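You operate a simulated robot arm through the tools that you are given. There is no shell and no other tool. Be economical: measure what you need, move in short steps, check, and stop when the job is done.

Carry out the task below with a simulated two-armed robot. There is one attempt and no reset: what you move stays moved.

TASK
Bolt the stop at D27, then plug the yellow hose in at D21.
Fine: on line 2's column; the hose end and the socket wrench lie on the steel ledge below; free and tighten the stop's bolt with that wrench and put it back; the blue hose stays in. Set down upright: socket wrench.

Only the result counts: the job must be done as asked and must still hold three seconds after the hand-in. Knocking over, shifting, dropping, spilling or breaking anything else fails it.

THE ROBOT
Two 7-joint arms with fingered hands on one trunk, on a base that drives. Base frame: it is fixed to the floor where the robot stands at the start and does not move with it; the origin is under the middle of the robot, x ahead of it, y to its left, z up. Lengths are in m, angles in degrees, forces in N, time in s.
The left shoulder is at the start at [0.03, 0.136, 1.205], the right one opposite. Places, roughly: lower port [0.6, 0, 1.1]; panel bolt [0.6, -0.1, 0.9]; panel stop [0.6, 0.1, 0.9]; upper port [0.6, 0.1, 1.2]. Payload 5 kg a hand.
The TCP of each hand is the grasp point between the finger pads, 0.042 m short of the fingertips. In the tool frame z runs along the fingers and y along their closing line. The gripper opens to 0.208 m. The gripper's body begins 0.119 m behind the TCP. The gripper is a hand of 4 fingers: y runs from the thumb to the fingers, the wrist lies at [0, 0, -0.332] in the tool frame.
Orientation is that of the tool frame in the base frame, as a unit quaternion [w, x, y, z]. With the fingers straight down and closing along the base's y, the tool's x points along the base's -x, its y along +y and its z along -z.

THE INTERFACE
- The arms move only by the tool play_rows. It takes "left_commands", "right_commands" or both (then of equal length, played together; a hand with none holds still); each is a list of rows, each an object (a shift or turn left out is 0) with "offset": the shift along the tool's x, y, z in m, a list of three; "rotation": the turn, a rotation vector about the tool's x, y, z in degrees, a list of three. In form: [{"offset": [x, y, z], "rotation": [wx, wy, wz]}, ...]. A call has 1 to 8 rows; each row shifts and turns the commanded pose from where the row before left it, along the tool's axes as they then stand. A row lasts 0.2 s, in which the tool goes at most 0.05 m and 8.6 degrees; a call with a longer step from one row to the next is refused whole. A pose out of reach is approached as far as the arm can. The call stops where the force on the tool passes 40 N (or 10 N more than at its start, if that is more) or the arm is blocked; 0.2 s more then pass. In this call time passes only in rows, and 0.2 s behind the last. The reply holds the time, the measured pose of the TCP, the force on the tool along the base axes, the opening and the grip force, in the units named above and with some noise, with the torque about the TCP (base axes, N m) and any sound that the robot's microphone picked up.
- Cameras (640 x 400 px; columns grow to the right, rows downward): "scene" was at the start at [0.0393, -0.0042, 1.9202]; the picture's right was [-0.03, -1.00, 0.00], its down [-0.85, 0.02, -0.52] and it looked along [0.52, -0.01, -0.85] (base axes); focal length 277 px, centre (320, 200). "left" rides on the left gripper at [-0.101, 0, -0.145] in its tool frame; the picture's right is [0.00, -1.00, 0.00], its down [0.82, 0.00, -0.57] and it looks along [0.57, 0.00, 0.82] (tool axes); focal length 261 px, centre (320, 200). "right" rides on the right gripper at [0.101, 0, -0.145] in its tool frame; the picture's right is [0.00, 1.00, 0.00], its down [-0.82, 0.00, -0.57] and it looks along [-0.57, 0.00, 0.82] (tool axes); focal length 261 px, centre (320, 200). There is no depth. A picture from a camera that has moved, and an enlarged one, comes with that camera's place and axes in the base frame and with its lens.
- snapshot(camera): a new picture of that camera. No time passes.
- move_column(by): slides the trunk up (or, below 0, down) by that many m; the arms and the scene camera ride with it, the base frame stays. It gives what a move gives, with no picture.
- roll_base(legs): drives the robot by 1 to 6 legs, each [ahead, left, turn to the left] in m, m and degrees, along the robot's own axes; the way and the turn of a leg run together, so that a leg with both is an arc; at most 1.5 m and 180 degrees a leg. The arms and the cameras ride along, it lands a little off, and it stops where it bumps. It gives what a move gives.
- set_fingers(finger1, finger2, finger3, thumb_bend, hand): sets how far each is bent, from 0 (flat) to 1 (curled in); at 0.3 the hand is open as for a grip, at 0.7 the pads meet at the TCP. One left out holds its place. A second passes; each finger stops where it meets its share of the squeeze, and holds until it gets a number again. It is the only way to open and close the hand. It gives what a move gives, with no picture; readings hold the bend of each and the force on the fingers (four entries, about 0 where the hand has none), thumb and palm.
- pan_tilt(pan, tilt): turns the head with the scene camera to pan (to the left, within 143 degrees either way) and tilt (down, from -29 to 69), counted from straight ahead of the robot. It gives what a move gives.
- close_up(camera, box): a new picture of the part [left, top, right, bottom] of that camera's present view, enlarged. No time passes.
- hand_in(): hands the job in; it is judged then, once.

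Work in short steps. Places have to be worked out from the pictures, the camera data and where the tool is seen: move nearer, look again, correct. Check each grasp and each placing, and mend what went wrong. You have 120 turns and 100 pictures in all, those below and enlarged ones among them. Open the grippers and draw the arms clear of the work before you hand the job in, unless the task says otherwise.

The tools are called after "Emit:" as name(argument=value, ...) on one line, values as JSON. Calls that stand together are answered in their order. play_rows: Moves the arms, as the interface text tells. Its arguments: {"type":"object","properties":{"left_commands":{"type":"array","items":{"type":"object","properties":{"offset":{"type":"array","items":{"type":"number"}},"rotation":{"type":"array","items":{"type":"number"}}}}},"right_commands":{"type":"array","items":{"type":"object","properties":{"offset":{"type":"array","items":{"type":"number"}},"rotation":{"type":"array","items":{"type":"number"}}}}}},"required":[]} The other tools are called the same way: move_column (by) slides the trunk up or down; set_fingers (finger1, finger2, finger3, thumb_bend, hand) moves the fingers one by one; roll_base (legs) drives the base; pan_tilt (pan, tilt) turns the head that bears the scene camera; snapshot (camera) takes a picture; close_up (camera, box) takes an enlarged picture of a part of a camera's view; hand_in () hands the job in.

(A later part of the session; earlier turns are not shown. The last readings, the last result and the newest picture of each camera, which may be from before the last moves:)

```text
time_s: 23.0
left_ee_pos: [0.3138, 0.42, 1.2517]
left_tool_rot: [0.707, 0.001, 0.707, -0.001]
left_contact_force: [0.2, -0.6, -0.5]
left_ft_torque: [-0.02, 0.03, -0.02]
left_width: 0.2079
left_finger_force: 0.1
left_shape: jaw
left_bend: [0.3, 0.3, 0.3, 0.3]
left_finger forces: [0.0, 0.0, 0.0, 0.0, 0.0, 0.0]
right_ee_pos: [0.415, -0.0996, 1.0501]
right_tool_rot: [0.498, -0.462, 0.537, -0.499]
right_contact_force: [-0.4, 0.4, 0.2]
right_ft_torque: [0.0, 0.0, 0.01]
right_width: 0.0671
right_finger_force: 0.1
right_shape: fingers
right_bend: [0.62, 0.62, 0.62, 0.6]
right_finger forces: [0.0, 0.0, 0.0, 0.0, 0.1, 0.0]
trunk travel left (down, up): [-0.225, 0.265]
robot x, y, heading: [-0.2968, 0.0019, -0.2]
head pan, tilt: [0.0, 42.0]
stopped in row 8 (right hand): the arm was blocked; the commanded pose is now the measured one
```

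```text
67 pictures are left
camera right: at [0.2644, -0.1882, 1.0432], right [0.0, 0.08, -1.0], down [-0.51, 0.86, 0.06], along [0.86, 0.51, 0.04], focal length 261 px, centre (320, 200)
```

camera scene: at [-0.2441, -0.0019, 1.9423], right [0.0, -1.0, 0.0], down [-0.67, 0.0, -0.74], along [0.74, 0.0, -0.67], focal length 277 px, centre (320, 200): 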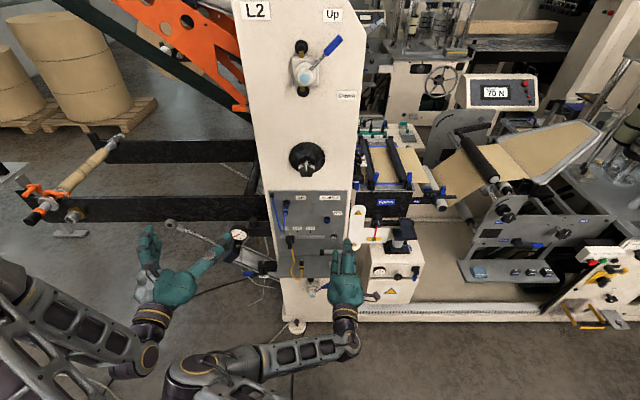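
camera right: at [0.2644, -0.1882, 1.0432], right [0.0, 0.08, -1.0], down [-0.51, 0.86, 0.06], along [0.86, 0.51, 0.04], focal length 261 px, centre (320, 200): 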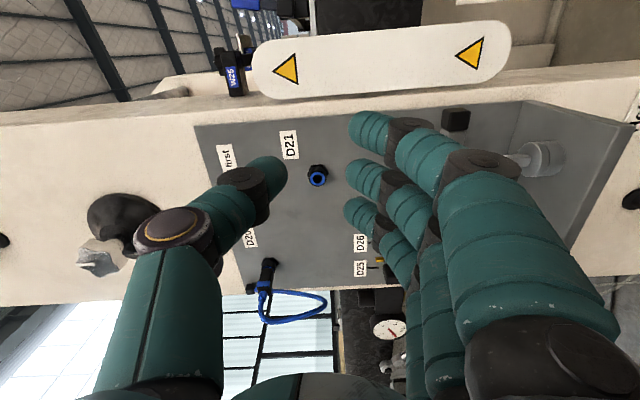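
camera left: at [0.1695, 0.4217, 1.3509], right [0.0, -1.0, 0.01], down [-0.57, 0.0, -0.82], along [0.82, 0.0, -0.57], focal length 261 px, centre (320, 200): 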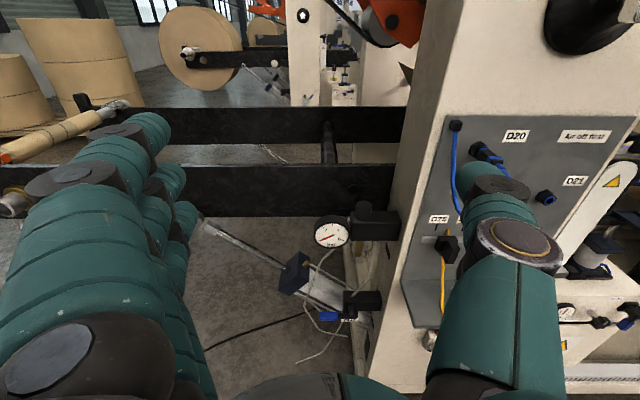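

The handshake orientation is nearly reached. I lower to the bar's height in front of it and then correct the small angle error.

Emit:
play_rows(right_commands=[{"offset": [-0.005, 0.033, 0]}, {"offset": [-0.005, 0.033, 0]}, {"offset": [-0.005, 0.033, 0]}, {"offset": [-0.005, 0.033, 0]}, {"rotation": [0, -2, -2]}, {"rotation": [0, -2, -2.5]}])

Emit:
snapshot(camera="right")

```text
time_s: 24.4
left_ee_pos: [0.3144, 0.4205, 1.2516]
left_tool_rot: [0.707, 0.0, 0.707, 0.0]
left_contact_force: [0.6, -0.4, -0.3]
left_ft_torque: [0.02, 0.01, -0.01]
left_width: 0.208
left_finger_force: 0.0
left_shape: jaw
left_bend: [0.3, 0.3, 0.3, 0.3]
left_finger forces: [0.0, 0.0, 0.0, 0.0, 0.1, 0.0]
right_ee_pos: [0.4162, -0.0695, 0.9194]
right_tool_rot: [-0.497, 0.501, -0.499, 0.503]
right_contact_force: [-0.3, 0.4, 0.5]
right_ft_torque: [-0.02, 0.02, -0.01]
right_width: 0.0667
right_finger_force: 0.0
right_shape: fingers
right_bend: [0.62, 0.62, 0.62, 0.6]
right_finger forces: [0.0, 0.1, 0.0, 0.0, 0.0, 0.0]
trunk travel left (down, up): [-0.225, 0.265]
robot x, y, heading: [-0.2968, 0.0005, -0.2]
head pan, tilt: [0.0, 42.0]
```

```text
66 pictures are left
camera right: at [0.2733, -0.1687, 0.9201], right [0.0, 0.0, -1.0], down [-0.57, 0.82, 0.0], along [0.82, 0.57, 0.0], focal length 261 px, centre (320, 200)
```

right: 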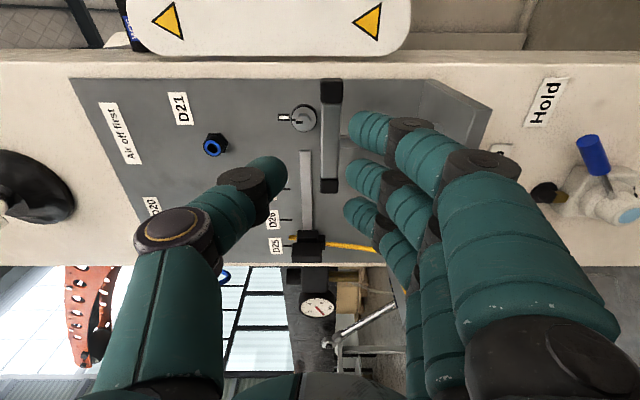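

The pose is right on. I enlarge the wrench region to find the stem relative to the fingers.

Emit:
close_up(camera="right", box=[260, 60, 460, 260])

Emit:
close_up(camera="scene", box=[290, 220, 370, 290])

```text
2.00 times, centred on (360, 160) of right
camera zoom: at [0.2733, -0.1687, 0.9201], right [0.0, 0.0, -1.0], down [-0.57, 0.82, 0.0], along [0.82, 0.57, 0.0], focal length 521 px, centre (240, 280)
```

zoom: 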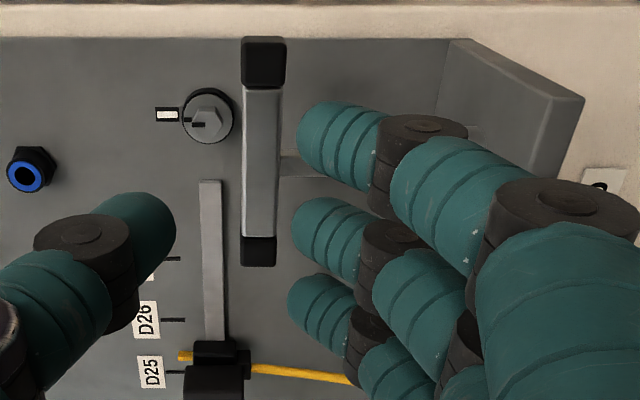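

```text
5.71 times, centred on (330, 255) of scene
camera zoom: at [-0.2435, -0.0022, 1.9422], right [0.0, -1.0, 0.0], down [-0.67, 0.0, -0.74], along [0.74, 0.0, -0.67], focal length 1583 px, centre (263, -114)
```

zoom: 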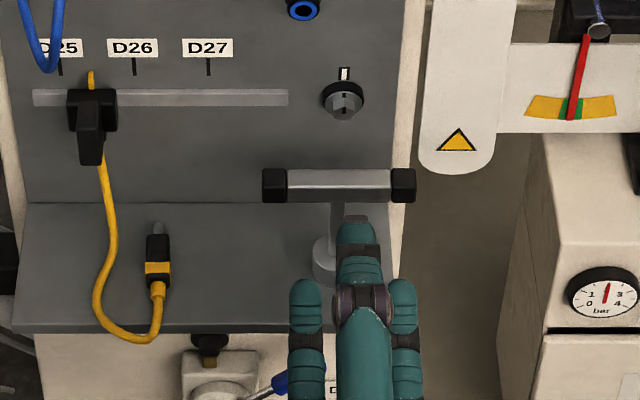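

Scene view from behind shows thumb above and fingers either side. I shift 4 mm right, 11 mm down, advance 60 mm, and look.

Emit:
play_rows(right_commands=[{"offset": [0.004, 0.011, 0.02]}, {"offset": [0, 0, 0.02]}, {"offset": [0, 0, 0.02]}])

Emit:
close_up(camera="right", box=[240, 60, 440, 260])

Emit:
close_up(camera="scene", box=[310, 230, 360, 280])

```text
time_s: 25.2
left_ee_pos: [0.3159, 0.4209, 1.2501]
left_tool_rot: [0.707, 0.001, 0.707, -0.001]
left_contact_force: [-0.1, -0.3, -0.5]
left_ft_torque: [0.04, -0.02, 0.06]
left_width: 0.2079
left_finger_force: 0.0
left_shape: jaw
left_bend: [0.3, 0.3, 0.3, 0.3]
left_finger forces: [0.0, 0.0, 0.1, 0.0, 0.0, 0.1]
right_ee_pos: [0.4773, -0.0746, 0.9089]
right_tool_rot: [-0.497, 0.502, -0.499, 0.502]
right_contact_force: [0.2, -0.5, 0.1]
right_ft_torque: [0.01, -0.03, 0.0]
right_width: 0.0669
right_finger_force: 0.0
right_shape: fingers
right_bend: [0.62, 0.62, 0.62, 0.6]
right_finger forces: [0.0, 0.1, 0.0, 0.0, 0.0, 0.1]
trunk travel left (down, up): [-0.225, 0.265]
robot x, y, heading: [-0.3012, 0.0026, 0.2]
head pan, tilt: [0.0, 42.0]
```

```text
2.00 times, centred on (340, 160) of right
camera zoom: at [0.3336, -0.1734, 0.9092], right [0.0, 0.0, -1.0], down [-0.57, 0.82, 0.0], along [0.82, 0.57, 0.0], focal length 521 px, centre (280, 280)
```

zoom: 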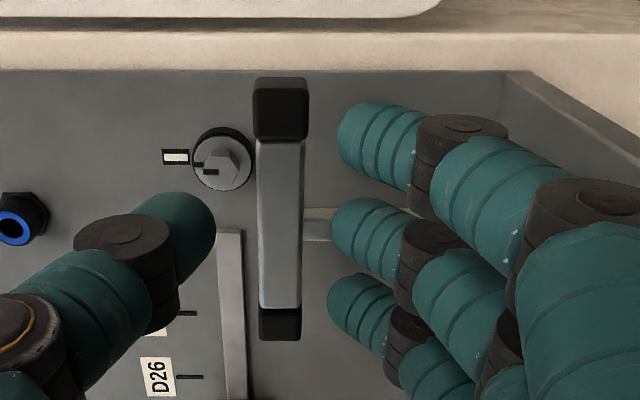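

```text
8.00 times, centred on (335, 255) of scene
camera zoom: at [-0.2428, -0.0025, 1.9422], right [0.0, -1.0, 0.0], down [-0.67, 0.0, -0.74], along [0.74, 0.0, -0.67], focal length 2216 px, centre (200, -240)
```

zoom: 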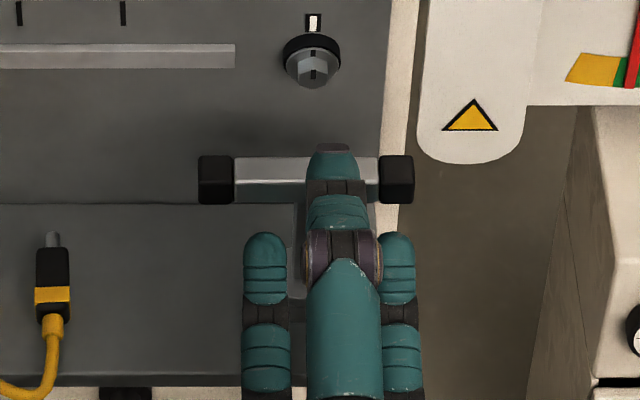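

Bar height is matched and the stem lies nearly between two fingers. I shift 3 mm more and advance 40 mm.

Emit:
play_rows(right_commands=[{"offset": [0.003, 0.001, 0.013]}, {"offset": [0, 0, 0.013]}, {"offset": [0, 0, 0.013]}])

Emit:
close_up(camera="right", box=[240, 60, 440, 260])

Emit:
close_up(camera="scene", box=[310, 230, 360, 280])

```text
time_s: 26.0
left_ee_pos: [0.3153, 0.421, 1.251]
left_tool_rot: [0.707, 0.0, 0.707, 0.0]
left_contact_force: [0.1, -0.2, 0.7]
left_ft_torque: [0.01, -0.02, 0.0]
left_width: 0.2077
left_finger_force: 0.1
left_shape: jaw
left_bend: [0.3, 0.3, 0.3, 0.3]
left_finger forces: [0.0, 0.0, 0.0, 0.0, 0.0, 0.1]
right_ee_pos: [0.5164, -0.0778, 0.907]
right_tool_rot: [-0.497, 0.501, -0.499, 0.502]
right_contact_force: [-1.1, 0.2, 0.1]
right_ft_torque: [0.01, 0.03, 0.0]
right_width: 0.0667
right_finger_force: 0.5
right_shape: fingers
right_bend: [0.62, 0.62, 0.62, 0.6]
right_finger forces: [0.1, 0.4, 0.4, 0.1, 0.0, 0.0]
trunk travel left (down, up): [-0.225, 0.265]
robot x, y, heading: [-0.2969, 0.0002, 0.1]
head pan, tilt: [0.0, 42.0]
```

```text
2.00 times, centred on (340, 160) of right
camera zoom: at [0.3723, -0.1765, 0.9079], right [0.0, 0.0, -1.0], down [-0.57, 0.82, 0.0], along [0.82, 0.57, 0.0], focal length 521 px, centre (280, 280)
```

zoom: 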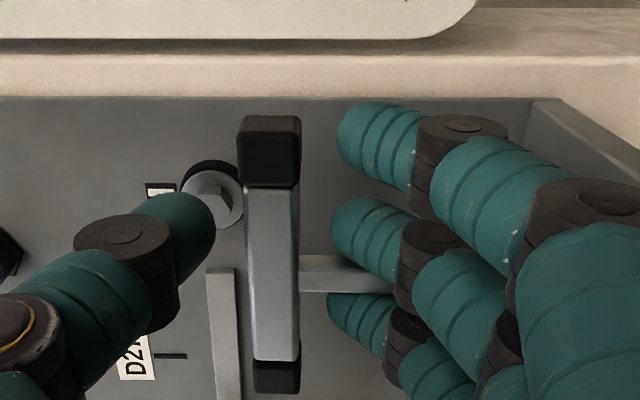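

```text
8.00 times, centred on (335, 255) of scene
camera zoom: at [-0.2434, -0.0021, 1.9422], right [0.0, -1.0, 0.0], down [-0.67, 0.0, -0.74], along [0.74, 0.0, -0.67], focal length 2216 px, centre (200, -240)
```

zoom: 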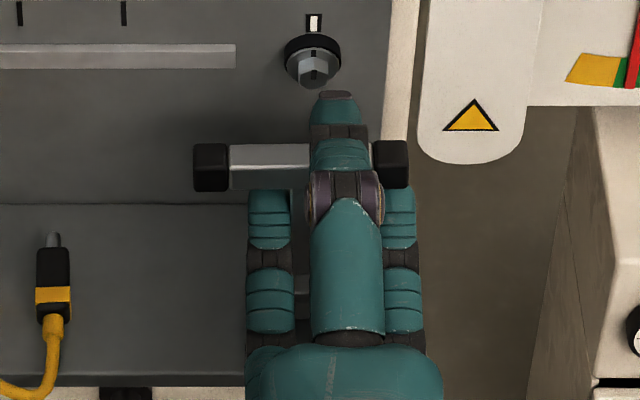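

Fingers 2 and 3 touch something (0.4 N) and the bar moved forwards slightly – probably the stem is being pushed. I back off 15 mm and look.

Emit:
play_rows(right_commands=[{"offset": [0, 0, -0.015]}])

Emit:
close_up(camera="right", box=[260, 60, 460, 260])

Emit:
close_up(camera="scene", box=[310, 230, 360, 280])

```text
time_s: 26.4
left_ee_pos: [0.3144, 0.4215, 1.2521]
left_tool_rot: [0.707, 0.001, 0.707, -0.001]
left_contact_force: [-0.3, 0.6, 0.5]
left_ft_torque: [-0.01, -0.02, 0.01]
left_width: 0.2079
left_finger_force: 0.1
left_shape: jaw
left_bend: [0.3, 0.3, 0.3, 0.3]
left_finger forces: [0.0, 0.0, 0.0, 0.0, 0.1, 0.0]
right_ee_pos: [0.5011, -0.0781, 0.9082]
right_tool_rot: [-0.497, 0.501, -0.499, 0.503]
right_contact_force: [0.2, -1.2, 0.9]
right_ft_torque: [0.02, -0.04, 0.0]
right_width: 0.0666
right_finger_force: 0.6
right_shape: fingers
right_bend: [0.62, 0.62, 0.62, 0.6]
right_finger forces: [0.1, 0.4, 0.4, 0.1, 0.0, 0.1]
trunk travel left (down, up): [-0.225, 0.265]
robot x, y, heading: [-0.2971, 0.0002, -0.3]
head pan, tilt: [0.0, 42.0]
```

```text
2.00 times, centred on (360, 160) of right
camera zoom: at [0.3571, -0.1766, 0.9084], right [0.0, 0.0, -1.0], down [-0.57, 0.82, 0.0], along [0.82, 0.57, 0.0], focal length 521 px, centre (240, 280)
```

zoom: 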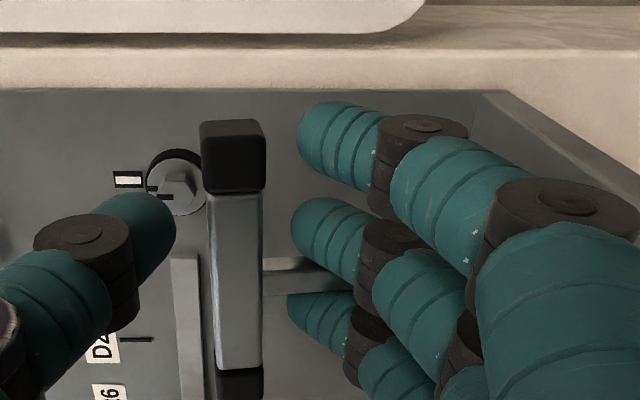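

```text
8.00 times, centred on (335, 255) of scene
camera zoom: at [-0.2444, -0.0018, 1.9423], right [0.0, -1.0, 0.0], down [-0.67, 0.0, -0.74], along [0.74, 0.0, -0.67], focal length 2216 px, centre (200, -240)
```

zoom: 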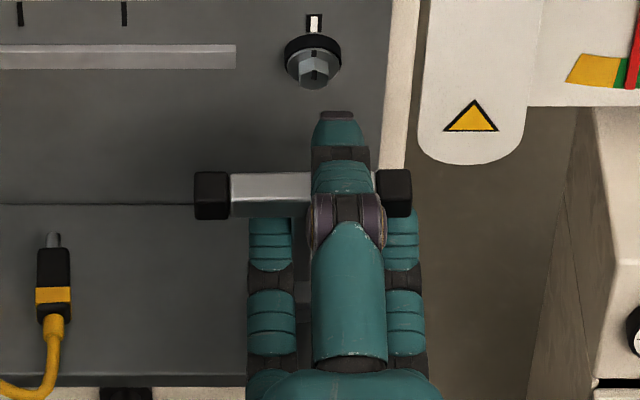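

The stem is lightly wedged between fingers 2 and 3, so the wrench follows the hand; it's in a good grip position. I close the hand on the bar.

Emit:
set_fingers(hand="right", finger1=0.7, finger2=0.7, finger3=0.7, thumb_bend=0.7)

Emit:
close_up(camera="right", box=[240, 60, 440, 260])

Emit:
close_up(camera="scene", box=[310, 230, 360, 280])

```text
time_s: 27.4
left_ee_pos: [0.3148, 0.4196, 1.2513]
left_tool_rot: [0.708, 0.001, 0.707, 0.0]
left_contact_force: [-0.1, -0.3, -0.6]
left_ft_torque: [0.01, 0.01, -0.01]
left_width: 0.2076
left_finger_force: 0.1
left_shape: jaw
left_bend: [0.3, 0.3, 0.3, 0.3]
left_finger forces: [0.0, 0.1, 0.1, 0.0, 0.1, 0.0]
right_ee_pos: [0.5011, -0.078, 0.9076]
right_tool_rot: [-0.496, 0.502, -0.499, 0.503]
right_contact_force: [0.6, -0.6, -0.2]
right_ft_torque: [-0.03, 0.08, 0.03]
right_width: 0.0422
right_finger_force: 12.3
right_shape: fingers
right_bend: [0.68, 0.68, 0.68, 0.68]
right_finger forces: [4.2, 4.7, 5.0, 0.0, 10.6, 0.0]
trunk travel left (down, up): [-0.225, 0.265]
robot x, y, heading: [-0.3011, 0.0004, -0.3]
head pan, tilt: [0.0, 42.0]
```

```text
2.00 times, centred on (340, 160) of right
camera zoom: at [0.3573, -0.1766, 0.9079], right [0.0, 0.0, -1.0], down [-0.57, 0.82, 0.0], along [0.82, 0.57, 0.0], focal length 521 px, centre (280, 280)
```

zoom: 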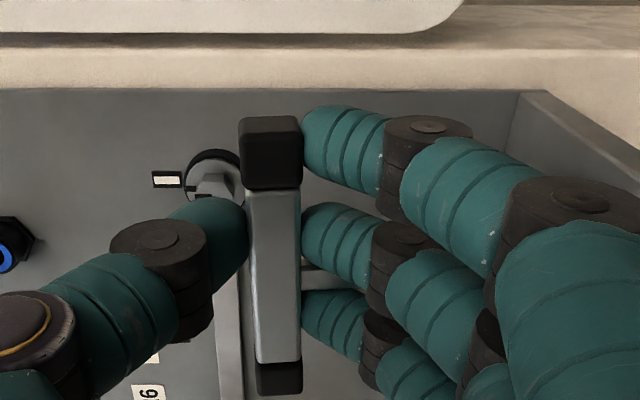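

```text
8.00 times, centred on (335, 255) of scene
camera zoom: at [-0.2438, -0.002, 1.9422], right [0.0, -1.0, 0.0], down [-0.67, 0.0, -0.74], along [0.74, 0.0, -0.67], focal length 2216 px, centre (200, -240)
```

zoom: 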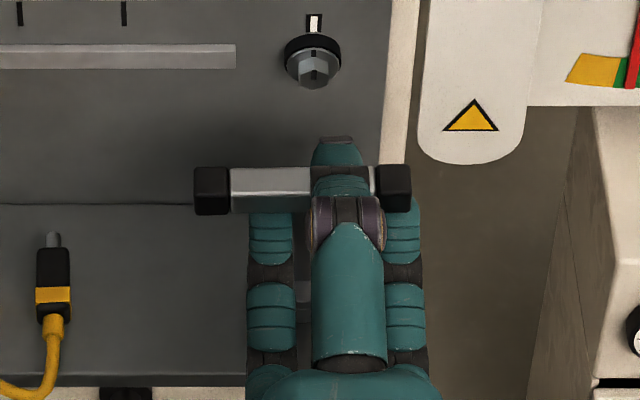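

Firm grip: all fingers and the thumb press on the bar. I tighten a bit more and lift.

Emit:
set_fingers(hand="right", finger1=0.85, finger2=0.85, finger3=0.85, thumb_bend=0.85)

Emit:
play_rows(right_commands=[{"offset": [0, -0.02, 0]}, {"offset": [0, -0.02, -0.01]}, {"offset": [0, -0.02, -0.03]}, {"offset": [0, -0.01, -0.04]}, {"offset": [0, 0, -0.04]}])

Emit:
snapshot(camera="right")

Emit:
close_up(camera="scene", box=[270, 210, 370, 290])

```text
time_s: 28.4
left_ee_pos: [0.3141, 0.4202, 1.2516]
left_tool_rot: [0.707, 0.0, 0.707, -0.001]
left_contact_force: [-0.8, -0.1, 0.8]
left_ft_torque: [-0.01, -0.01, 0.02]
left_width: 0.2079
left_finger_force: 0.1
left_shape: jaw
left_bend: [0.3, 0.3, 0.3, 0.3]
left_finger forces: [0.0, 0.0, 0.1, 0.0, 0.1, 0.0]
right_ee_pos: [0.5021, -0.0768, 0.9087]
right_tool_rot: [-0.496, 0.501, -0.5, 0.503]
right_contact_force: [0.0, -0.4, -4.3]
right_ft_torque: [-0.05, 0.09, 0.0]
right_width: 0.0409
right_finger_force: 34.6
right_shape: fingers
right_bend: [0.71, 0.71, 0.71, 0.61]
right_finger forces: [11.5, 11.8, 12.9, 0.0, 33.0, 0.0]
trunk travel left (down, up): [-0.225, 0.265]
robot x, y, heading: [-0.298, -0.0026, -0.0]
head pan, tilt: [0.0, 42.0]
```

```text
time_s: 29.6
left_ee_pos: [0.3138, 0.4211, 1.2519]
left_tool_rot: [0.706, 0.0, 0.708, 0.001]
left_contact_force: [-0.7, -0.1, 0.2]
left_ft_torque: [-0.01, 0.04, 0.01]
left_width: 0.2082
left_finger_force: 0.0
left_shape: jaw
left_bend: [0.3, 0.3, 0.3, 0.3]
left_finger forces: [0.0, 0.0, 0.0, 0.0, 0.1, 0.0]
right_ee_pos: [0.3802, -0.0794, 0.979]
right_tool_rot: [-0.496, 0.5, -0.502, 0.503]
right_contact_force: [-0.3, 0.9, -2.7]
right_ft_torque: [-0.04, 0.1, -0.05]
right_width: 0.0408
right_finger_force: 35.2
right_shape: fingers
right_bend: [0.71, 0.71, 0.71, 0.61]
right_finger forces: [11.5, 12.2, 12.9, 0.0, 33.1, 0.1]
trunk travel left (down, up): [-0.225, 0.265]
robot x, y, heading: [-0.2992, -0.0034, -0.5]
head pan, tilt: [0.0, 42.0]
```

```text
55 pictures are left
camera right: at [0.2354, -0.1783, 0.9784], right [0.0, 0.0, -1.0], down [-0.56, 0.83, 0.0], along [0.83, 0.56, 0.0], focal length 261 px, centre (320, 200)
```

right: 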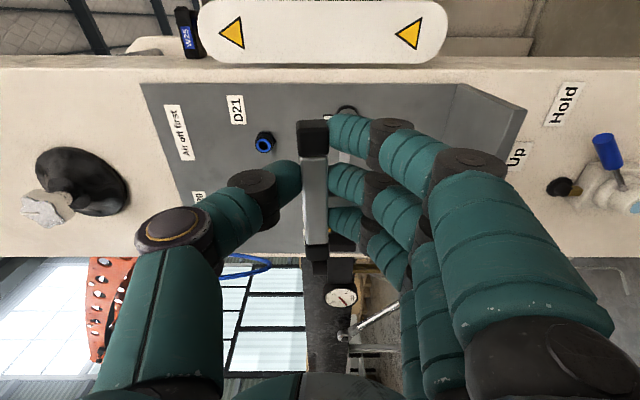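

```text
5.00 times, centred on (320, 250) of scene
camera zoom: at [-0.2452, -0.0018, 1.9423], right [0.0, -1.0, 0.0], down [-0.67, 0.0, -0.74], along [0.74, 0.0, -0.67], focal length 1385 px, centre (320, -50)
```

zoom: 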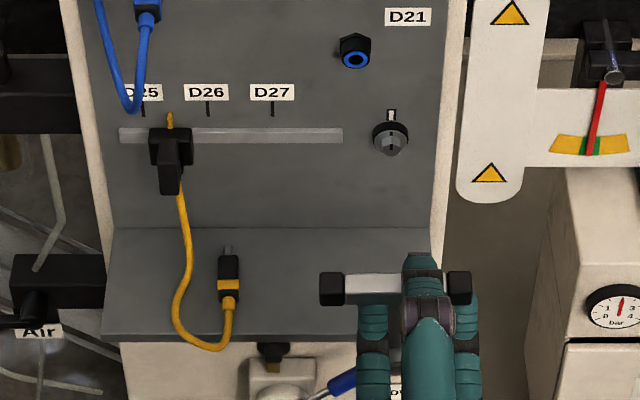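

The wrench is held well and lifted. Now I rotate the hand (120° about the tool's (1,−1,−1)) so it comes from the right and the socket points at the panel.

Emit:
play_rows(right_commands=[{"rotation": [4.9, -4.9, -4.9]}, {"rotation": [4.9, -4.9, -4.9]}, {"rotation": [4.9, -4.9, -4.9]}, {"rotation": [4.9, -4.9, -4.9]}, {"rotation": [4.9, -4.9, -4.9]}, {"rotation": [4.9, -4.9, -4.9]}, {"rotation": [4.9, -4.9, -4.9]}])

Emit:
play_rows(right_commands=[{"rotation": [4.9, -4.9, -4.9]}, {"rotation": [4.9, -4.9, -4.9]}, {"rotation": [4.9, -4.9, -4.9]}, {"rotation": [4.9, -4.9, -4.9]}, {"rotation": [4.9, -4.9, -4.9]}, {"rotation": [4.9, -4.9, -4.9]}, {"rotation": [4.9, -4.9, -4.9]}])

Emit:
snapshot(camera="scene")

```text
time_s: 31.2
left_ee_pos: [0.3147, 0.4198, 1.2506]
left_tool_rot: [0.707, 0.001, 0.707, -0.001]
left_contact_force: [0.8, -0.5, -0.5]
left_ft_torque: [-0.02, -0.02, 0.05]
left_width: 0.2079
left_finger_force: 0.0
left_shape: jaw
left_bend: [0.3, 0.3, 0.3, 0.3]
left_finger forces: [0.0, 0.0, 0.1, 0.1, 0.0, 0.0]
right_ee_pos: [0.509, 0.009, 1.0204]
right_tool_rot: [-0.571, 0.583, -0.007, 0.578]
right_contact_force: [-0.5, -0.8, -4.1]
right_ft_torque: [0.01, 0.22, 0.05]
right_width: 0.0412
right_finger_force: 34.3
right_shape: fingers
right_bend: [0.71, 0.71, 0.71, 0.61]
right_finger forces: [12.5, 11.4, 12.3, 0.0, 33.2, 0.0]
right hand out of reach, approached as far as the arm can: row 4, 5, 6, 7
trunk travel left (down, up): [-0.225, 0.265]
robot x, y, heading: [-0.2975, 0.0004, -0.1]
head pan, tilt: [0.0, 42.0]
```

```text
time_s: 31.7
left_ee_pos: [0.3117, 0.4211, 1.2522]
left_tool_rot: [0.708, 0.001, 0.707, -0.001]
left_contact_force: [-1.0, 0.2, -0.9]
left_ft_torque: [-0.01, 0.06, 0.03]
left_width: 0.2079
left_finger_force: 0.0
left_shape: jaw
left_bend: [0.3, 0.3, 0.3, 0.3]
left_finger forces: [0.1, 0.0, 0.1, 0.0, 0.1, 0.1]
right_ee_pos: [0.5327, 0.0183, 1.0448]
right_tool_rot: [-0.575, 0.586, 0.068, 0.567]
right_contact_force: [-15.2, 0.1, -3.6]
right_ft_torque: [0.01, 1.21, -0.23]
right_width: 0.0438
right_finger_force: 48.6
right_shape: fingers
right_bend: [0.72, 0.72, 0.73, 0.57]
right_finger forces: [12.8, 7.2, 40.1, 0.0, 38.2, 0.1]
right hand out of reach, approached as far as the arm can: row 1, 2
trunk travel left (down, up): [-0.225, 0.265]
robot x, y, heading: [-0.2964, -0.0001, -0.0]
head pan, tilt: [0.0, 42.0]
stopped in row 2 (right hand): the force on the tool passed its limit at 45 N (the readings are from after the stop); the commanded pose is now the measured one
```

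```text
53 pictures are left
camera scene: at [-0.2471, -0.0025, 1.9424], right [0.0, -1.0, 0.0], down [-0.67, 0.0, -0.74], along [0.74, 0.0, -0.67], focal length 277 px, centre (320, 200)
```

scene: 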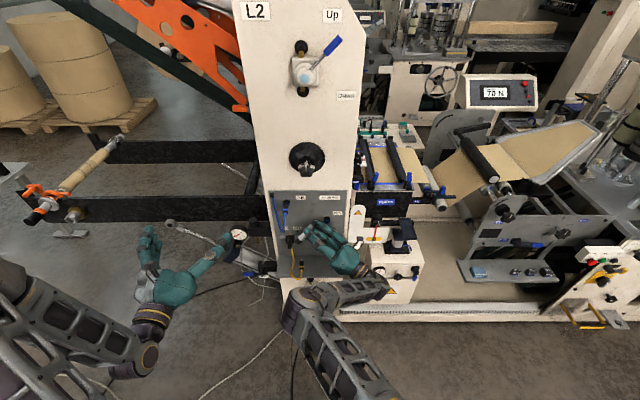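

The arm couldn't follow that rotation and drifted into the panel with ~15 N. I retreat straight back from the panel and check the wrench.

Emit:
play_rows(right_commands=[{"offset": [-0.0105, -0.022, -0.0175]}, {"offset": [-0.0105, -0.022, -0.0175]}, {"offset": [-0.0105, -0.022, -0.0175]}, {"offset": [-0.0105, -0.022, -0.0175]}])

Emit:
close_up(camera="scene", box=[260, 190, 400, 300])

Emit:
snapshot(camera="right")

```text
time_s: 32.7
left_ee_pos: [0.3122, 0.4211, 1.2518]
left_tool_rot: [0.708, 0.0, 0.707, 0.0]
left_contact_force: [-0.4, 0.4, 0.1]
left_ft_torque: [-0.03, -0.01, 0.0]
left_width: 0.2082
left_finger_force: 0.0
left_shape: jaw
left_bend: [0.3, 0.3, 0.3, 0.3]
left_finger forces: [0.0, 0.0, 0.0, 0.0, 0.1, 0.0]
right_ee_pos: [0.5332, 0.0185, 1.0442]
right_tool_rot: [-0.577, 0.584, 0.069, 0.567]
right_contact_force: [-25.8, 3.0, -8.9]
right_ft_torque: [0.33, 2.24, -0.23]
right_width: 0.0442
right_finger_force: 61.1
right_shape: fingers
right_bend: [0.72, 0.72, 0.73, 0.58]
right_finger forces: [12.5, 6.2, 60.5, 0.0, 43.2, 0.0]
right hand out of reach, approached as far as the arm can: row 1, 2, 3, 4
trunk travel left (down, up): [-0.225, 0.265]
robot x, y, heading: [-0.2996, 0.0, 0.0]
head pan, tilt: [0.0, 42.0]
```

```text
3.64 times, centred on (330, 245) of scene
camera zoom: at [-0.2463, -0.0015, 1.9423], right [0.0, -1.0, 0.0], down [-0.67, 0.0, -0.74], along [0.74, 0.0, -0.67], focal length 1007 px, centre (284, 36)
```

zoom: 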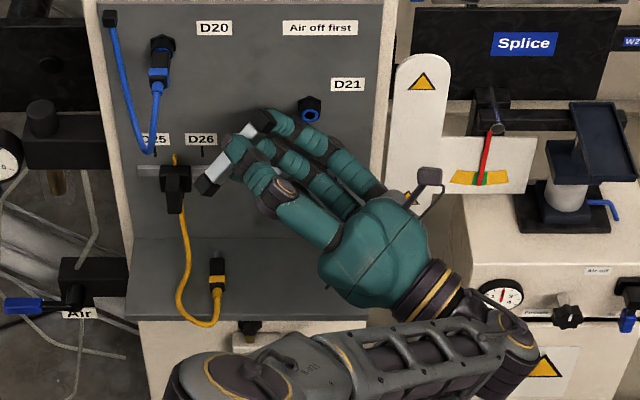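

```text
51 pictures are left
camera right: at [0.4862, -0.1464, 1.0745], right [0.73, -0.32, -0.6], down [-0.62, 0.04, -0.78], along [0.28, 0.95, -0.17], focal length 261 px, centre (320, 200)
```

right: 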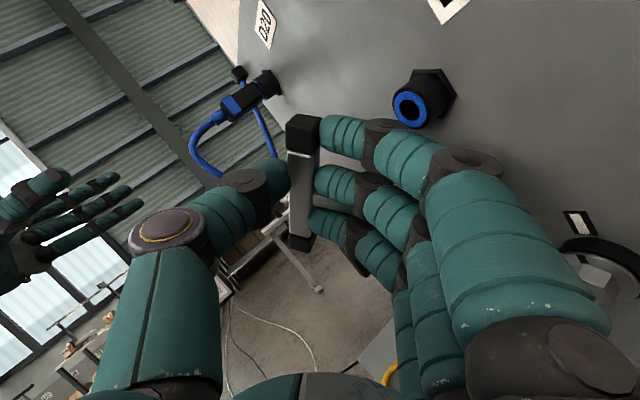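

The arm is at a limit in this posture; the safest relief is to drive the base back 0.2 m, which pulls hand and wrench straight off the panel.

Emit:
roll_base(legs=[[-0.2, 0, 0]])

Emit:
close_up(camera="scene", box=[240, 180, 400, 300])

```text
time_s: 34.3
left_ee_pos: [0.1129, 0.422, 1.2529]
left_tool_rot: [0.708, 0.0, 0.707, 0.0]
left_contact_force: [-1.5, 0.0, 0.2]
left_ft_torque: [0.02, 0.08, -0.01]
left_width: 0.2078
left_finger_force: 0.0
left_shape: jaw
left_bend: [0.3, 0.3, 0.3, 0.3]
left_finger forces: [0.1, 0.1, 0.1, 0.1, 0.0, 0.1]
right_ee_pos: [0.3345, 0.0181, 1.0477]
right_tool_rot: [-0.575, 0.584, 0.068, 0.569]
right_contact_force: [-0.6, -0.1, -1.9]
right_ft_torque: [-0.11, 0.25, -0.07]
right_width: 0.043
right_finger_force: 33.0
right_shape: fingers
right_bend: [0.71, 0.71, 0.72, 0.59]
right_finger forces: [13.3, 10.7, 10.5, 0.1, 32.0, 0.0]
trunk travel left (down, up): [-0.225, 0.265]
robot x, y, heading: [-0.502, 0.0031, -0.3]
head pan, tilt: [0.0, 42.0]
```

```text
3.33 times, centred on (320, 240) of scene
camera zoom: at [-0.4465, -0.0018, 1.9423], right [0.0, -1.0, 0.0], down [-0.67, 0.0, -0.74], along [0.74, 0.0, -0.67], focal length 923 px, centre (320, 67)
```

zoom: 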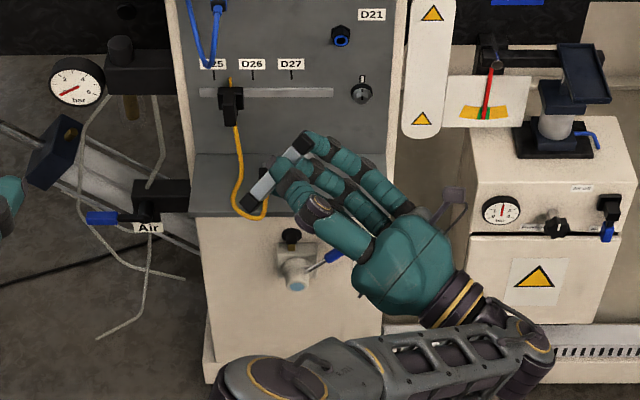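

Wrench free and still gripped. I reverse the rotation back to the handshake orientation now that there's room.

Emit:
play_rows(right_commands=[{"rotation": [-4.9, 4.9, 4.9]}, {"rotation": [-4.9, 4.9, 4.9]}, {"rotation": [-4.9, 4.9, 4.9]}, {"rotation": [-4.9, 4.9, 4.9]}, {"rotation": [-4.9, 4.9, 4.9]}])

Emit:
play_rows(right_commands=[{"rotation": [-4.9, 4.9, 4.9]}, {"rotation": [-4.9, 4.9, 4.9]}, {"rotation": [-4.9, 4.9, 4.9]}])

```text
time_s: 35.5
left_ee_pos: [0.1136, 0.4209, 1.2521]
left_tool_rot: [0.707, -0.001, 0.707, 0.0]
left_contact_force: [0.1, 0.3, 0.5]
left_ft_torque: [0.0, -0.01, -0.04]
left_width: 0.2078
left_finger_force: 0.1
left_shape: jaw
left_bend: [0.3, 0.3, 0.3, 0.3]
left_finger forces: [0.0, 0.1, 0.1, 0.1, 0.1, 0.0]
right_ee_pos: [0.3357, 0.0191, 1.0465]
right_tool_rot: [-0.547, 0.561, -0.298, 0.546]
right_contact_force: [-1.7, -0.5, -2.8]
right_ft_torque: [0.0, 0.13, -0.05]
right_width: 0.0427
right_finger_force: 32.9
right_shape: fingers
right_bend: [0.71, 0.71, 0.72, 0.59]
right_finger forces: [12.5, 11.3, 10.9, 0.0, 31.2, 0.0]
trunk travel left (down, up): [-0.225, 0.265]
robot x, y, heading: [-0.4971, 0.0013, -0.2]
head pan, tilt: [0.0, 42.0]
```

```text
time_s: 36.3
left_ee_pos: [0.1131, 0.4213, 1.2522]
left_tool_rot: [0.707, -0.001, 0.707, 0.001]
left_contact_force: [0.3, 0.8, -0.1]
left_ft_torque: [0.01, 0.0, -0.06]
left_width: 0.2075
left_finger_force: 0.1
left_shape: jaw
left_bend: [0.3, 0.3, 0.3, 0.3]
left_finger forces: [0.0, 0.0, 0.0, 0.0, 0.1, 0.0]
right_ee_pos: [0.3349, 0.0184, 1.0453]
right_tool_rot: [-0.494, 0.509, -0.502, 0.495]
right_contact_force: [-1.7, -0.2, -4.2]
right_ft_torque: [-0.09, 0.02, 0.06]
right_width: 0.0425
right_finger_force: 32.9
right_shape: fingers
right_bend: [0.71, 0.71, 0.72, 0.59]
right_finger forces: [12.4, 11.7, 11.2, 0.1, 31.1, 0.0]
trunk travel left (down, up): [-0.225, 0.265]
robot x, y, heading: [-0.4965, -0.0011, -0.3]
head pan, tilt: [0.0, 42.0]
```

Back to the handshake pose. Now I shift right and roll +180° about the tool axis (the path that worked before).

Emit:
play_rows(right_commands=[{"offset": [0.045, 0, 0]}, {"offset": [0.045, 0, 0]}, {"rotation": [0, 0, 8.5]}, {"rotation": [0, 0, 8.5]}, {"rotation": [0, 0, 8.5]}, {"rotation": [0, 0, 8.5]}, {"rotation": [0, 0, 8.5]}, {"rotation": [0, 0, 8.5]}])

Emit:
play_rows(right_commands=[{"rotation": [0, 0, 8.5]}, {"rotation": [0, 0, 8.5]}, {"rotation": [0, 0, 8.5]}, {"rotation": [0, 0, 8.5]}, {"rotation": [0, 0, 8.5]}, {"rotation": [0, 0, 8.5]}, {"rotation": [0, 0, 8.5]}, {"rotation": [0, 0, 8.5]}])

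Emit:
play_rows(right_commands=[{"rotation": [0, 0, 8.5]}, {"rotation": [0, 0, 8.5]}, {"rotation": [0, 0, 8.5]}, {"rotation": [0, 0, 8.5]}, {"rotation": [0, 0, 8.5]}, {"rotation": [0, 0, 8.5]}, {"rotation": [0, 0, 8.5]}, {"rotation": [0, 0, 1.5]}])

Emit:
play_rows(right_commands=[{"rotation": [8.2, 0, 0]}, {"rotation": [8.2, 0, 0]}, {"rotation": [8.2, 0, 0]}, {"rotation": [8.2, 0, 0]}, {"rotation": [8.2, 0, 0]}, {"rotation": [8.2, 0, 0]}])

```text
time_s: 38.1
left_ee_pos: [0.1143, 0.42, 1.2522]
left_tool_rot: [0.707, 0.0, 0.707, 0.0]
left_contact_force: [0.0, 0.3, -0.3]
left_ft_torque: [0.02, 0.0, 0.02]
left_width: 0.2078
left_finger_force: 0.0
left_shape: jaw
left_bend: [0.3, 0.3, 0.3, 0.3]
left_finger forces: [0.0, 0.0, 0.0, 0.0, 0.0, 0.1]
right_ee_pos: [0.3363, -0.0724, 1.0457]
right_tool_rot: [0.66, -0.243, 0.671, -0.234]
right_contact_force: [-0.3, -0.5, -2.5]
right_ft_torque: [-0.17, 0.08, 0.05]
right_width: 0.0422
right_finger_force: 32.7
right_shape: fingers
right_bend: [0.71, 0.71, 0.72, 0.59]
right_finger forces: [10.7, 12.3, 11.4, 0.0, 31.1, 0.0]
trunk travel left (down, up): [-0.225, 0.265]
robot x, y, heading: [-0.5002, 0.0025, 0.0]
head pan, tilt: [0.0, 42.0]
```

```text
time_s: 39.9
left_ee_pos: [0.1154, 0.4194, 1.2523]
left_tool_rot: [0.707, 0.001, 0.707, -0.001]
left_contact_force: [-0.2, 0.1, 0.7]
left_ft_torque: [0.01, 0.02, 0.05]
left_width: 0.2078
left_finger_force: 0.0
left_shape: jaw
left_bend: [0.3, 0.3, 0.3, 0.3]
left_finger forces: [0.0, 0.1, 0.1, 0.0, 0.1, 0.0]
right_ee_pos: [0.3357, -0.0712, 1.0452]
right_tool_rot: [0.678, 0.173, 0.693, 0.175]
right_contact_force: [0.6, 0.4, -2.9]
right_ft_torque: [-0.1, 0.11, 0.04]
right_width: 0.0422
right_finger_force: 33.0
right_shape: fingers
right_bend: [0.71, 0.71, 0.72, 0.59]
right_finger forces: [10.8, 12.1, 10.5, 0.0, 32.6, 0.0]
trunk travel left (down, up): [-0.225, 0.265]
robot x, y, heading: [-0.5006, -0.001, -0.4]
head pan, tilt: [0.0, 42.0]
```

```text
time_s: 41.7
left_ee_pos: [0.1136, 0.4215, 1.2514]
left_tool_rot: [0.707, 0.0, 0.707, 0.0]
left_contact_force: [0.0, 0.5, -0.5]
left_ft_torque: [-0.03, -0.02, 0.0]
left_width: 0.2079
left_finger_force: 0.1
left_shape: jaw
left_bend: [0.3, 0.3, 0.3, 0.3]
left_finger forces: [0.1, 0.1, 0.0, 0.1, 0.0, 0.0]
right_ee_pos: [0.3357, -0.0716, 1.0466]
right_tool_rot: [0.496, 0.5, 0.509, 0.495]
right_contact_force: [0.4, 0.0, -2.8]
right_ft_torque: [0.05, 0.08, -0.02]
right_width: 0.0423
right_finger_force: 33.4
right_shape: fingers
right_bend: [0.71, 0.71, 0.72, 0.59]
right_finger forces: [12.1, 11.5, 9.0, 0.0, 33.6, 0.1]
trunk travel left (down, up): [-0.225, 0.265]
robot x, y, heading: [-0.498, -0.0034, -0.3]
head pan, tilt: [0.0, 42.0]
```

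```text
time_s: 43.1
left_ee_pos: [0.1136, 0.4216, 1.2517]
left_tool_rot: [0.707, 0.0, 0.707, -0.001]
left_contact_force: [0.0, 0.6, 0.1]
left_ft_torque: [0.0, -0.04, -0.08]
left_width: 0.2081
left_finger_force: 0.0
left_shape: jaw
left_bend: [0.3, 0.3, 0.3, 0.3]
left_finger forces: [0.0, 0.1, 0.0, 0.1, 0.0, 0.0]
right_ee_pos: [0.3355, -0.0714, 1.0475]
right_tool_rot: [0.242, 0.661, 0.67, 0.236]
right_contact_force: [-0.8, 0.0, -4.6]
right_ft_torque: [0.07, 0.07, 0.0]
right_width: 0.0421
right_finger_force: 34.4
right_shape: fingers
right_bend: [0.71, 0.71, 0.71, 0.59]
right_finger forces: [12.4, 12.0, 10.1, 0.0, 34.6, 0.0]
trunk travel left (down, up): [-0.225, 0.265]
robot x, y, heading: [-0.4991, 0.0037, -0.0]
head pan, tilt: [0.0, 42.0]
```

Smooth. I finish the pitch so the hand points down and the socket faces the panel, then look.

Emit:
play_rows(right_commands=[{"rotation": [8.2, 0, 0]}, {"rotation": [8.2, 0, 0]}, {"rotation": [8.2, 0, 0]}, {"rotation": [8.2, 0, 0]}, {"rotation": [8.0, 0, 0]}])

Emit:
snapshot(camera="right")

Emit:
snapshot(camera="scene")

```text
time_s: 44.3
left_ee_pos: [0.1161, 0.4202, 1.2519]
left_tool_rot: [0.707, 0.001, 0.707, -0.001]
left_contact_force: [1.1, -0.4, 0.2]
left_ft_torque: [0.0, -0.02, 0.04]
left_width: 0.2081
left_finger_force: 0.0
left_shape: jaw
left_bend: [0.3, 0.3, 0.3, 0.3]
left_finger forces: [0.0, 0.1, 0.1, 0.1, 0.1, 0.1]
right_ee_pos: [0.3377, -0.074, 1.0448]
right_tool_rot: [-0.003, 0.705, 0.71, -0.012]
right_contact_force: [1.2, -1.0, -2.8]
right_ft_torque: [0.13, 0.26, -0.01]
right_width: 0.042
right_finger_force: 34.8
right_shape: fingers
right_bend: [0.71, 0.71, 0.71, 0.59]
right_finger forces: [12.6, 12.4, 10.9, 0.0, 33.7, 0.0]
trunk travel left (down, up): [-0.225, 0.265]
robot x, y, heading: [-0.5002, 0.0043, -0.1]
head pan, tilt: [0.0, 42.0]
```

```text
49 pictures are left
camera right: at [0.3422, 0.03, 1.1877], right [1.0, 0.0, -0.02], down [0.01, -0.81, 0.58], along [-0.02, -0.58, -0.81], focal length 261 px, centre (320, 200)
```

right: 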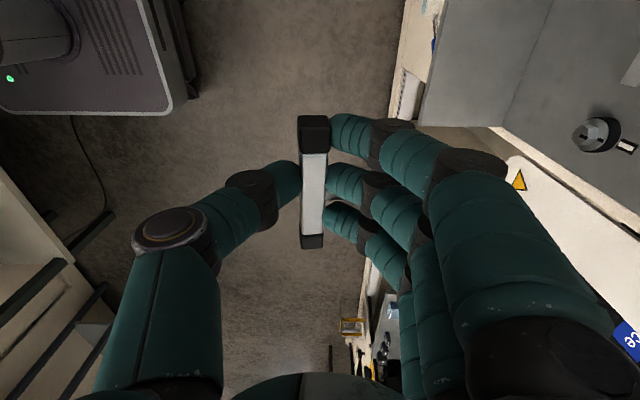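

```text
48 pictures are left
camera scene: at [-0.4418, -0.0027, 1.9421], right [0.0, -1.0, 0.0], down [-0.67, 0.0, -0.74], along [0.74, 0.0, -0.67], focal length 277 px, centre (320, 200)
```

scene: 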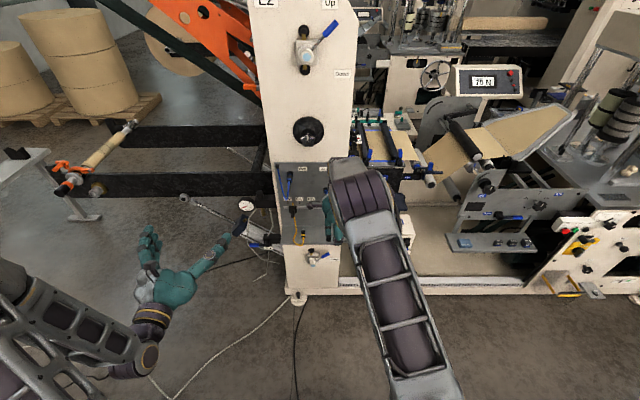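

Socket now faces the panel. I retract a little, roll the hand 60° to the right about the wrench axis (keeps hex symmetry, leaves range for CCW turning), and move the left hand as an observer.

Emit:
play_rows(right_commands=[{"offset": [0, -0.04, 0], "rotation": [-1.2, 0, 0]}, {"offset": [0, -0.04, 0]}, {"rotation": [0, 8.57, 0]}, {"rotation": [0, 8.57, 0]}, {"rotation": [0, 8.57, 0]}, {"rotation": [0, 8.57, 0]}, {"rotation": [0, 8.57, 0]}, {"rotation": [0, 8.57, 0]}], left_commands=[{"rotation": [8.33, 0, 0]}, {"rotation": [8.33, 0, 0]}, {"rotation": [8.33, 0, 0]}, {"rotation": [8.33, 0, 0]}, {"rotation": [8.33, 0, 0]}, {"rotation": [8.33, 0, 0]}, {}, {}])

Emit:
play_rows(right_commands=[{"rotation": [0, 8.57, 0]}])

Emit:
snapshot(camera="right")

```text
time_s: 46.1
left_ee_pos: [0.1159, 0.4181, 1.251]
left_tool_rot: [0.64, 0.3, 0.641, -0.3]
left_contact_force: [0.8, -0.8, -0.4]
left_ft_torque: [0.05, 0.01, -0.01]
left_width: 0.2078
left_finger_force: 0.0
left_shape: jaw
left_bend: [0.3, 0.3, 0.3, 0.3]
left_finger forces: [0.1, 0.0, 0.1, 0.0, 0.0, 0.1]
right_ee_pos: [0.2574, -0.0738, 1.0459]
right_tool_rot: [-0.305, 0.635, 0.641, 0.304]
right_contact_force: [1.5, 1.3, -2.7]
right_ft_torque: [-0.19, 0.27, 0.11]
right_width: 0.0419
right_finger_force: 33.8
right_shape: fingers
right_bend: [0.67, 0.71, 0.71, 0.59]
right_finger forces: [12.6, 12.5, 9.6, 0.1, 32.8, 0.0]
trunk travel left (down, up): [-0.225, 0.265]
robot x, y, heading: [-0.4966, 0.0032, -0.1]
head pan, tilt: [0.0, 42.0]
```

```text
time_s: 46.5
left_ee_pos: [0.1168, 0.4174, 1.2512]
left_tool_rot: [0.64, 0.3, 0.641, -0.299]
left_contact_force: [0.9, -1.5, 0.6]
left_ft_torque: [0.06, 0.08, 0.04]
left_width: 0.2076
left_finger_force: 0.2
left_shape: jaw
left_bend: [0.3, 0.3, 0.3, 0.3]
left_finger forces: [0.0, 0.0, 0.1, 0.0, 0.0, 0.0]
right_ee_pos: [0.2571, -0.0766, 1.0471]
right_tool_rot: [-0.353, 0.611, 0.616, 0.351]
right_contact_force: [1.0, -2.2, -2.3]
right_ft_torque: [-0.09, 0.26, 0.14]
right_width: 0.0423
right_finger_force: 33.7
right_shape: fingers
right_bend: [0.67, 0.71, 0.71, 0.59]
right_finger forces: [12.8, 12.1, 9.6, 0.0, 32.7, 0.0]
trunk travel left (down, up): [-0.225, 0.265]
robot x, y, heading: [-0.5011, -0.0008, -0.1]
head pan, tilt: [0.0, 42.0]
```

```text
47 pictures are left
camera right: at [0.2602, -0.1485, 1.2054], right [1.0, 0.0, 0.0], down [0.0, -0.91, -0.42], along [0.0, 0.42, -0.91], focal length 261 px, centre (320, 200)
```

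right: 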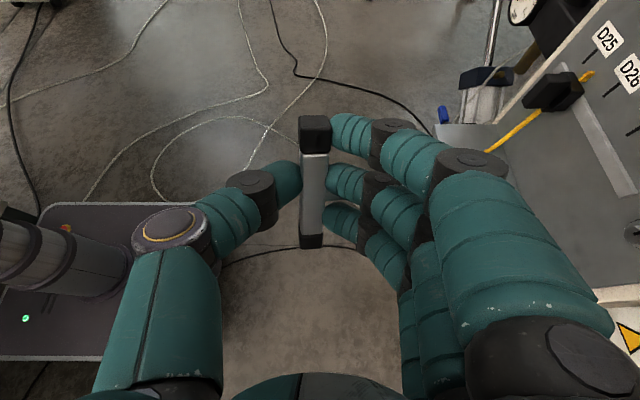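

Good posture reached. I drive forward 0.15 m and move the left hand nearer to observe from the left; then lower the right hand to the bolt axis.

Emit:
roll_base(legs=[[0.15, 0, 0]])

Emit:
play_rows(right_commands=[{"offset": [-0.037, 0, 0.017]}, {"offset": [-0.036, 0, 0.017]}], left_commands=[{"offset": [0.03, 0, 0.03]}, {"offset": [0.03, 0, 0.03]}])

Emit:
snapshot(camera="left")

Emit:
snapshot(camera="right")

```text
time_s: 47.9
left_ee_pos: [0.2663, 0.4186, 1.2497]
left_tool_rot: [0.639, 0.3, 0.641, -0.301]
left_contact_force: [1.2, -0.6, -0.8]
left_ft_torque: [-0.07, -0.08, -0.12]
left_width: 0.208
left_finger_force: 0.0
left_shape: jaw
left_bend: [0.3, 0.3, 0.3, 0.3]
left_finger forces: [0.0, 0.0, 0.0, 0.0, 0.0, 0.0]
right_ee_pos: [0.4068, -0.073, 1.0467]
right_tool_rot: [-0.353, 0.611, 0.616, 0.349]
right_contact_force: [1.5, -0.4, -4.0]
right_ft_torque: [0.06, 0.24, 0.1]
right_width: 0.0425
right_finger_force: 34.0
right_shape: fingers
right_bend: [0.67, 0.71, 0.71, 0.59]
right_finger forces: [13.0, 12.1, 9.5, 0.0, 32.8, 0.0]
trunk travel left (down, up): [-0.225, 0.265]
robot x, y, heading: [-0.3493, 0.0002, -0.4]
head pan, tilt: [0.0, 42.0]
```

```text
time_s: 48.5
left_ee_pos: [0.3034, 0.3728, 1.1895]
left_tool_rot: [0.64, 0.3, 0.641, -0.299]
left_contact_force: [0.9, 0.2, -0.8]
left_ft_torque: [0.02, 0.03, -0.1]
left_width: 0.2082
left_finger_force: 0.0
left_shape: jaw
left_bend: [0.3, 0.3, 0.3, 0.3]
left_finger forces: [0.0, 0.0, 0.1, 0.0, 0.1, 0.0]
right_ee_pos: [0.406, -0.0808, 0.9664]
right_tool_rot: [-0.351, 0.612, 0.616, 0.35]
right_contact_force: [1.1, 0.3, -1.9]
right_ft_torque: [-0.21, 0.29, 0.14]
right_width: 0.0419
right_finger_force: 33.3
right_shape: fingers
right_bend: [0.67, 0.71, 0.71, 0.59]
right_finger forces: [12.7, 12.1, 9.7, 0.1, 32.7, 0.0]
trunk travel left (down, up): [-0.225, 0.265]
robot x, y, heading: [-0.3513, 0.003, -0.2]
head pan, tilt: [0.0, 42.0]
```

```text
46 pictures are left
camera left: at [0.21, 0.4835, 1.2904], right [-0.77, -0.64, 0.0], down [-0.37, 0.44, -0.82], along [0.52, -0.63, -0.57], focal length 261 px, centre (320, 200)
```

left: 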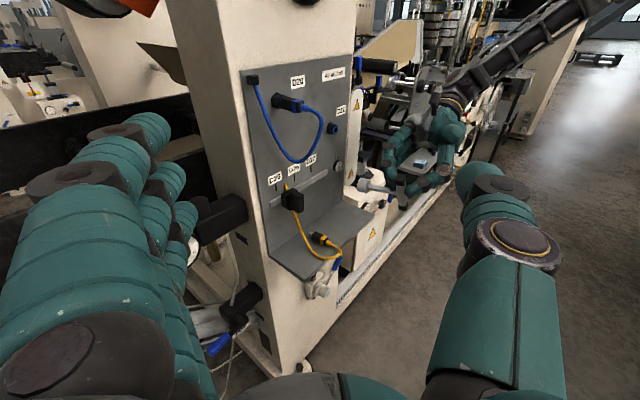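

```text
45 pictures are left
camera right: at [0.4088, -0.1522, 1.1256], right [1.0, 0.0, 0.0], down [0.0, -0.91, -0.42], along [0.0, 0.42, -0.91], focal length 261 px, centre (320, 200)
```

right: 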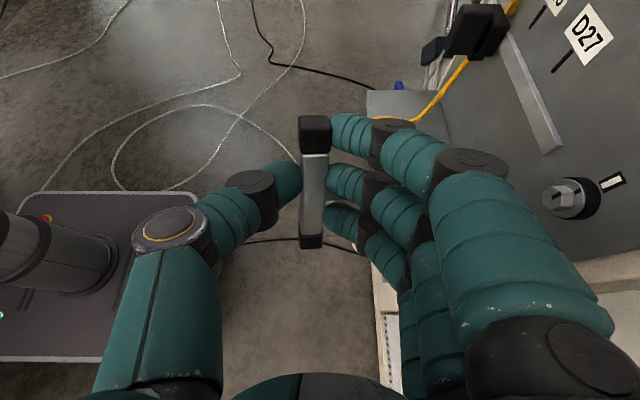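

Excellent left view of socket and bolt. I enlarge it.

Emit:
close_up(camera="left", box=[300, 120, 420, 220])

```text
4.00 times, centred on (360, 170) of left
camera zoom: at [0.21, 0.4835, 1.2904], right [-0.77, -0.64, 0.0], down [-0.37, 0.44, -0.82], along [0.52, -0.63, -0.57], focal length 1043 px, centre (160, 320)
```

zoom: 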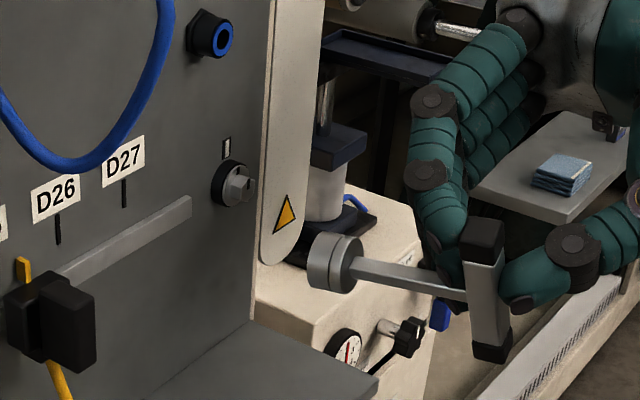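

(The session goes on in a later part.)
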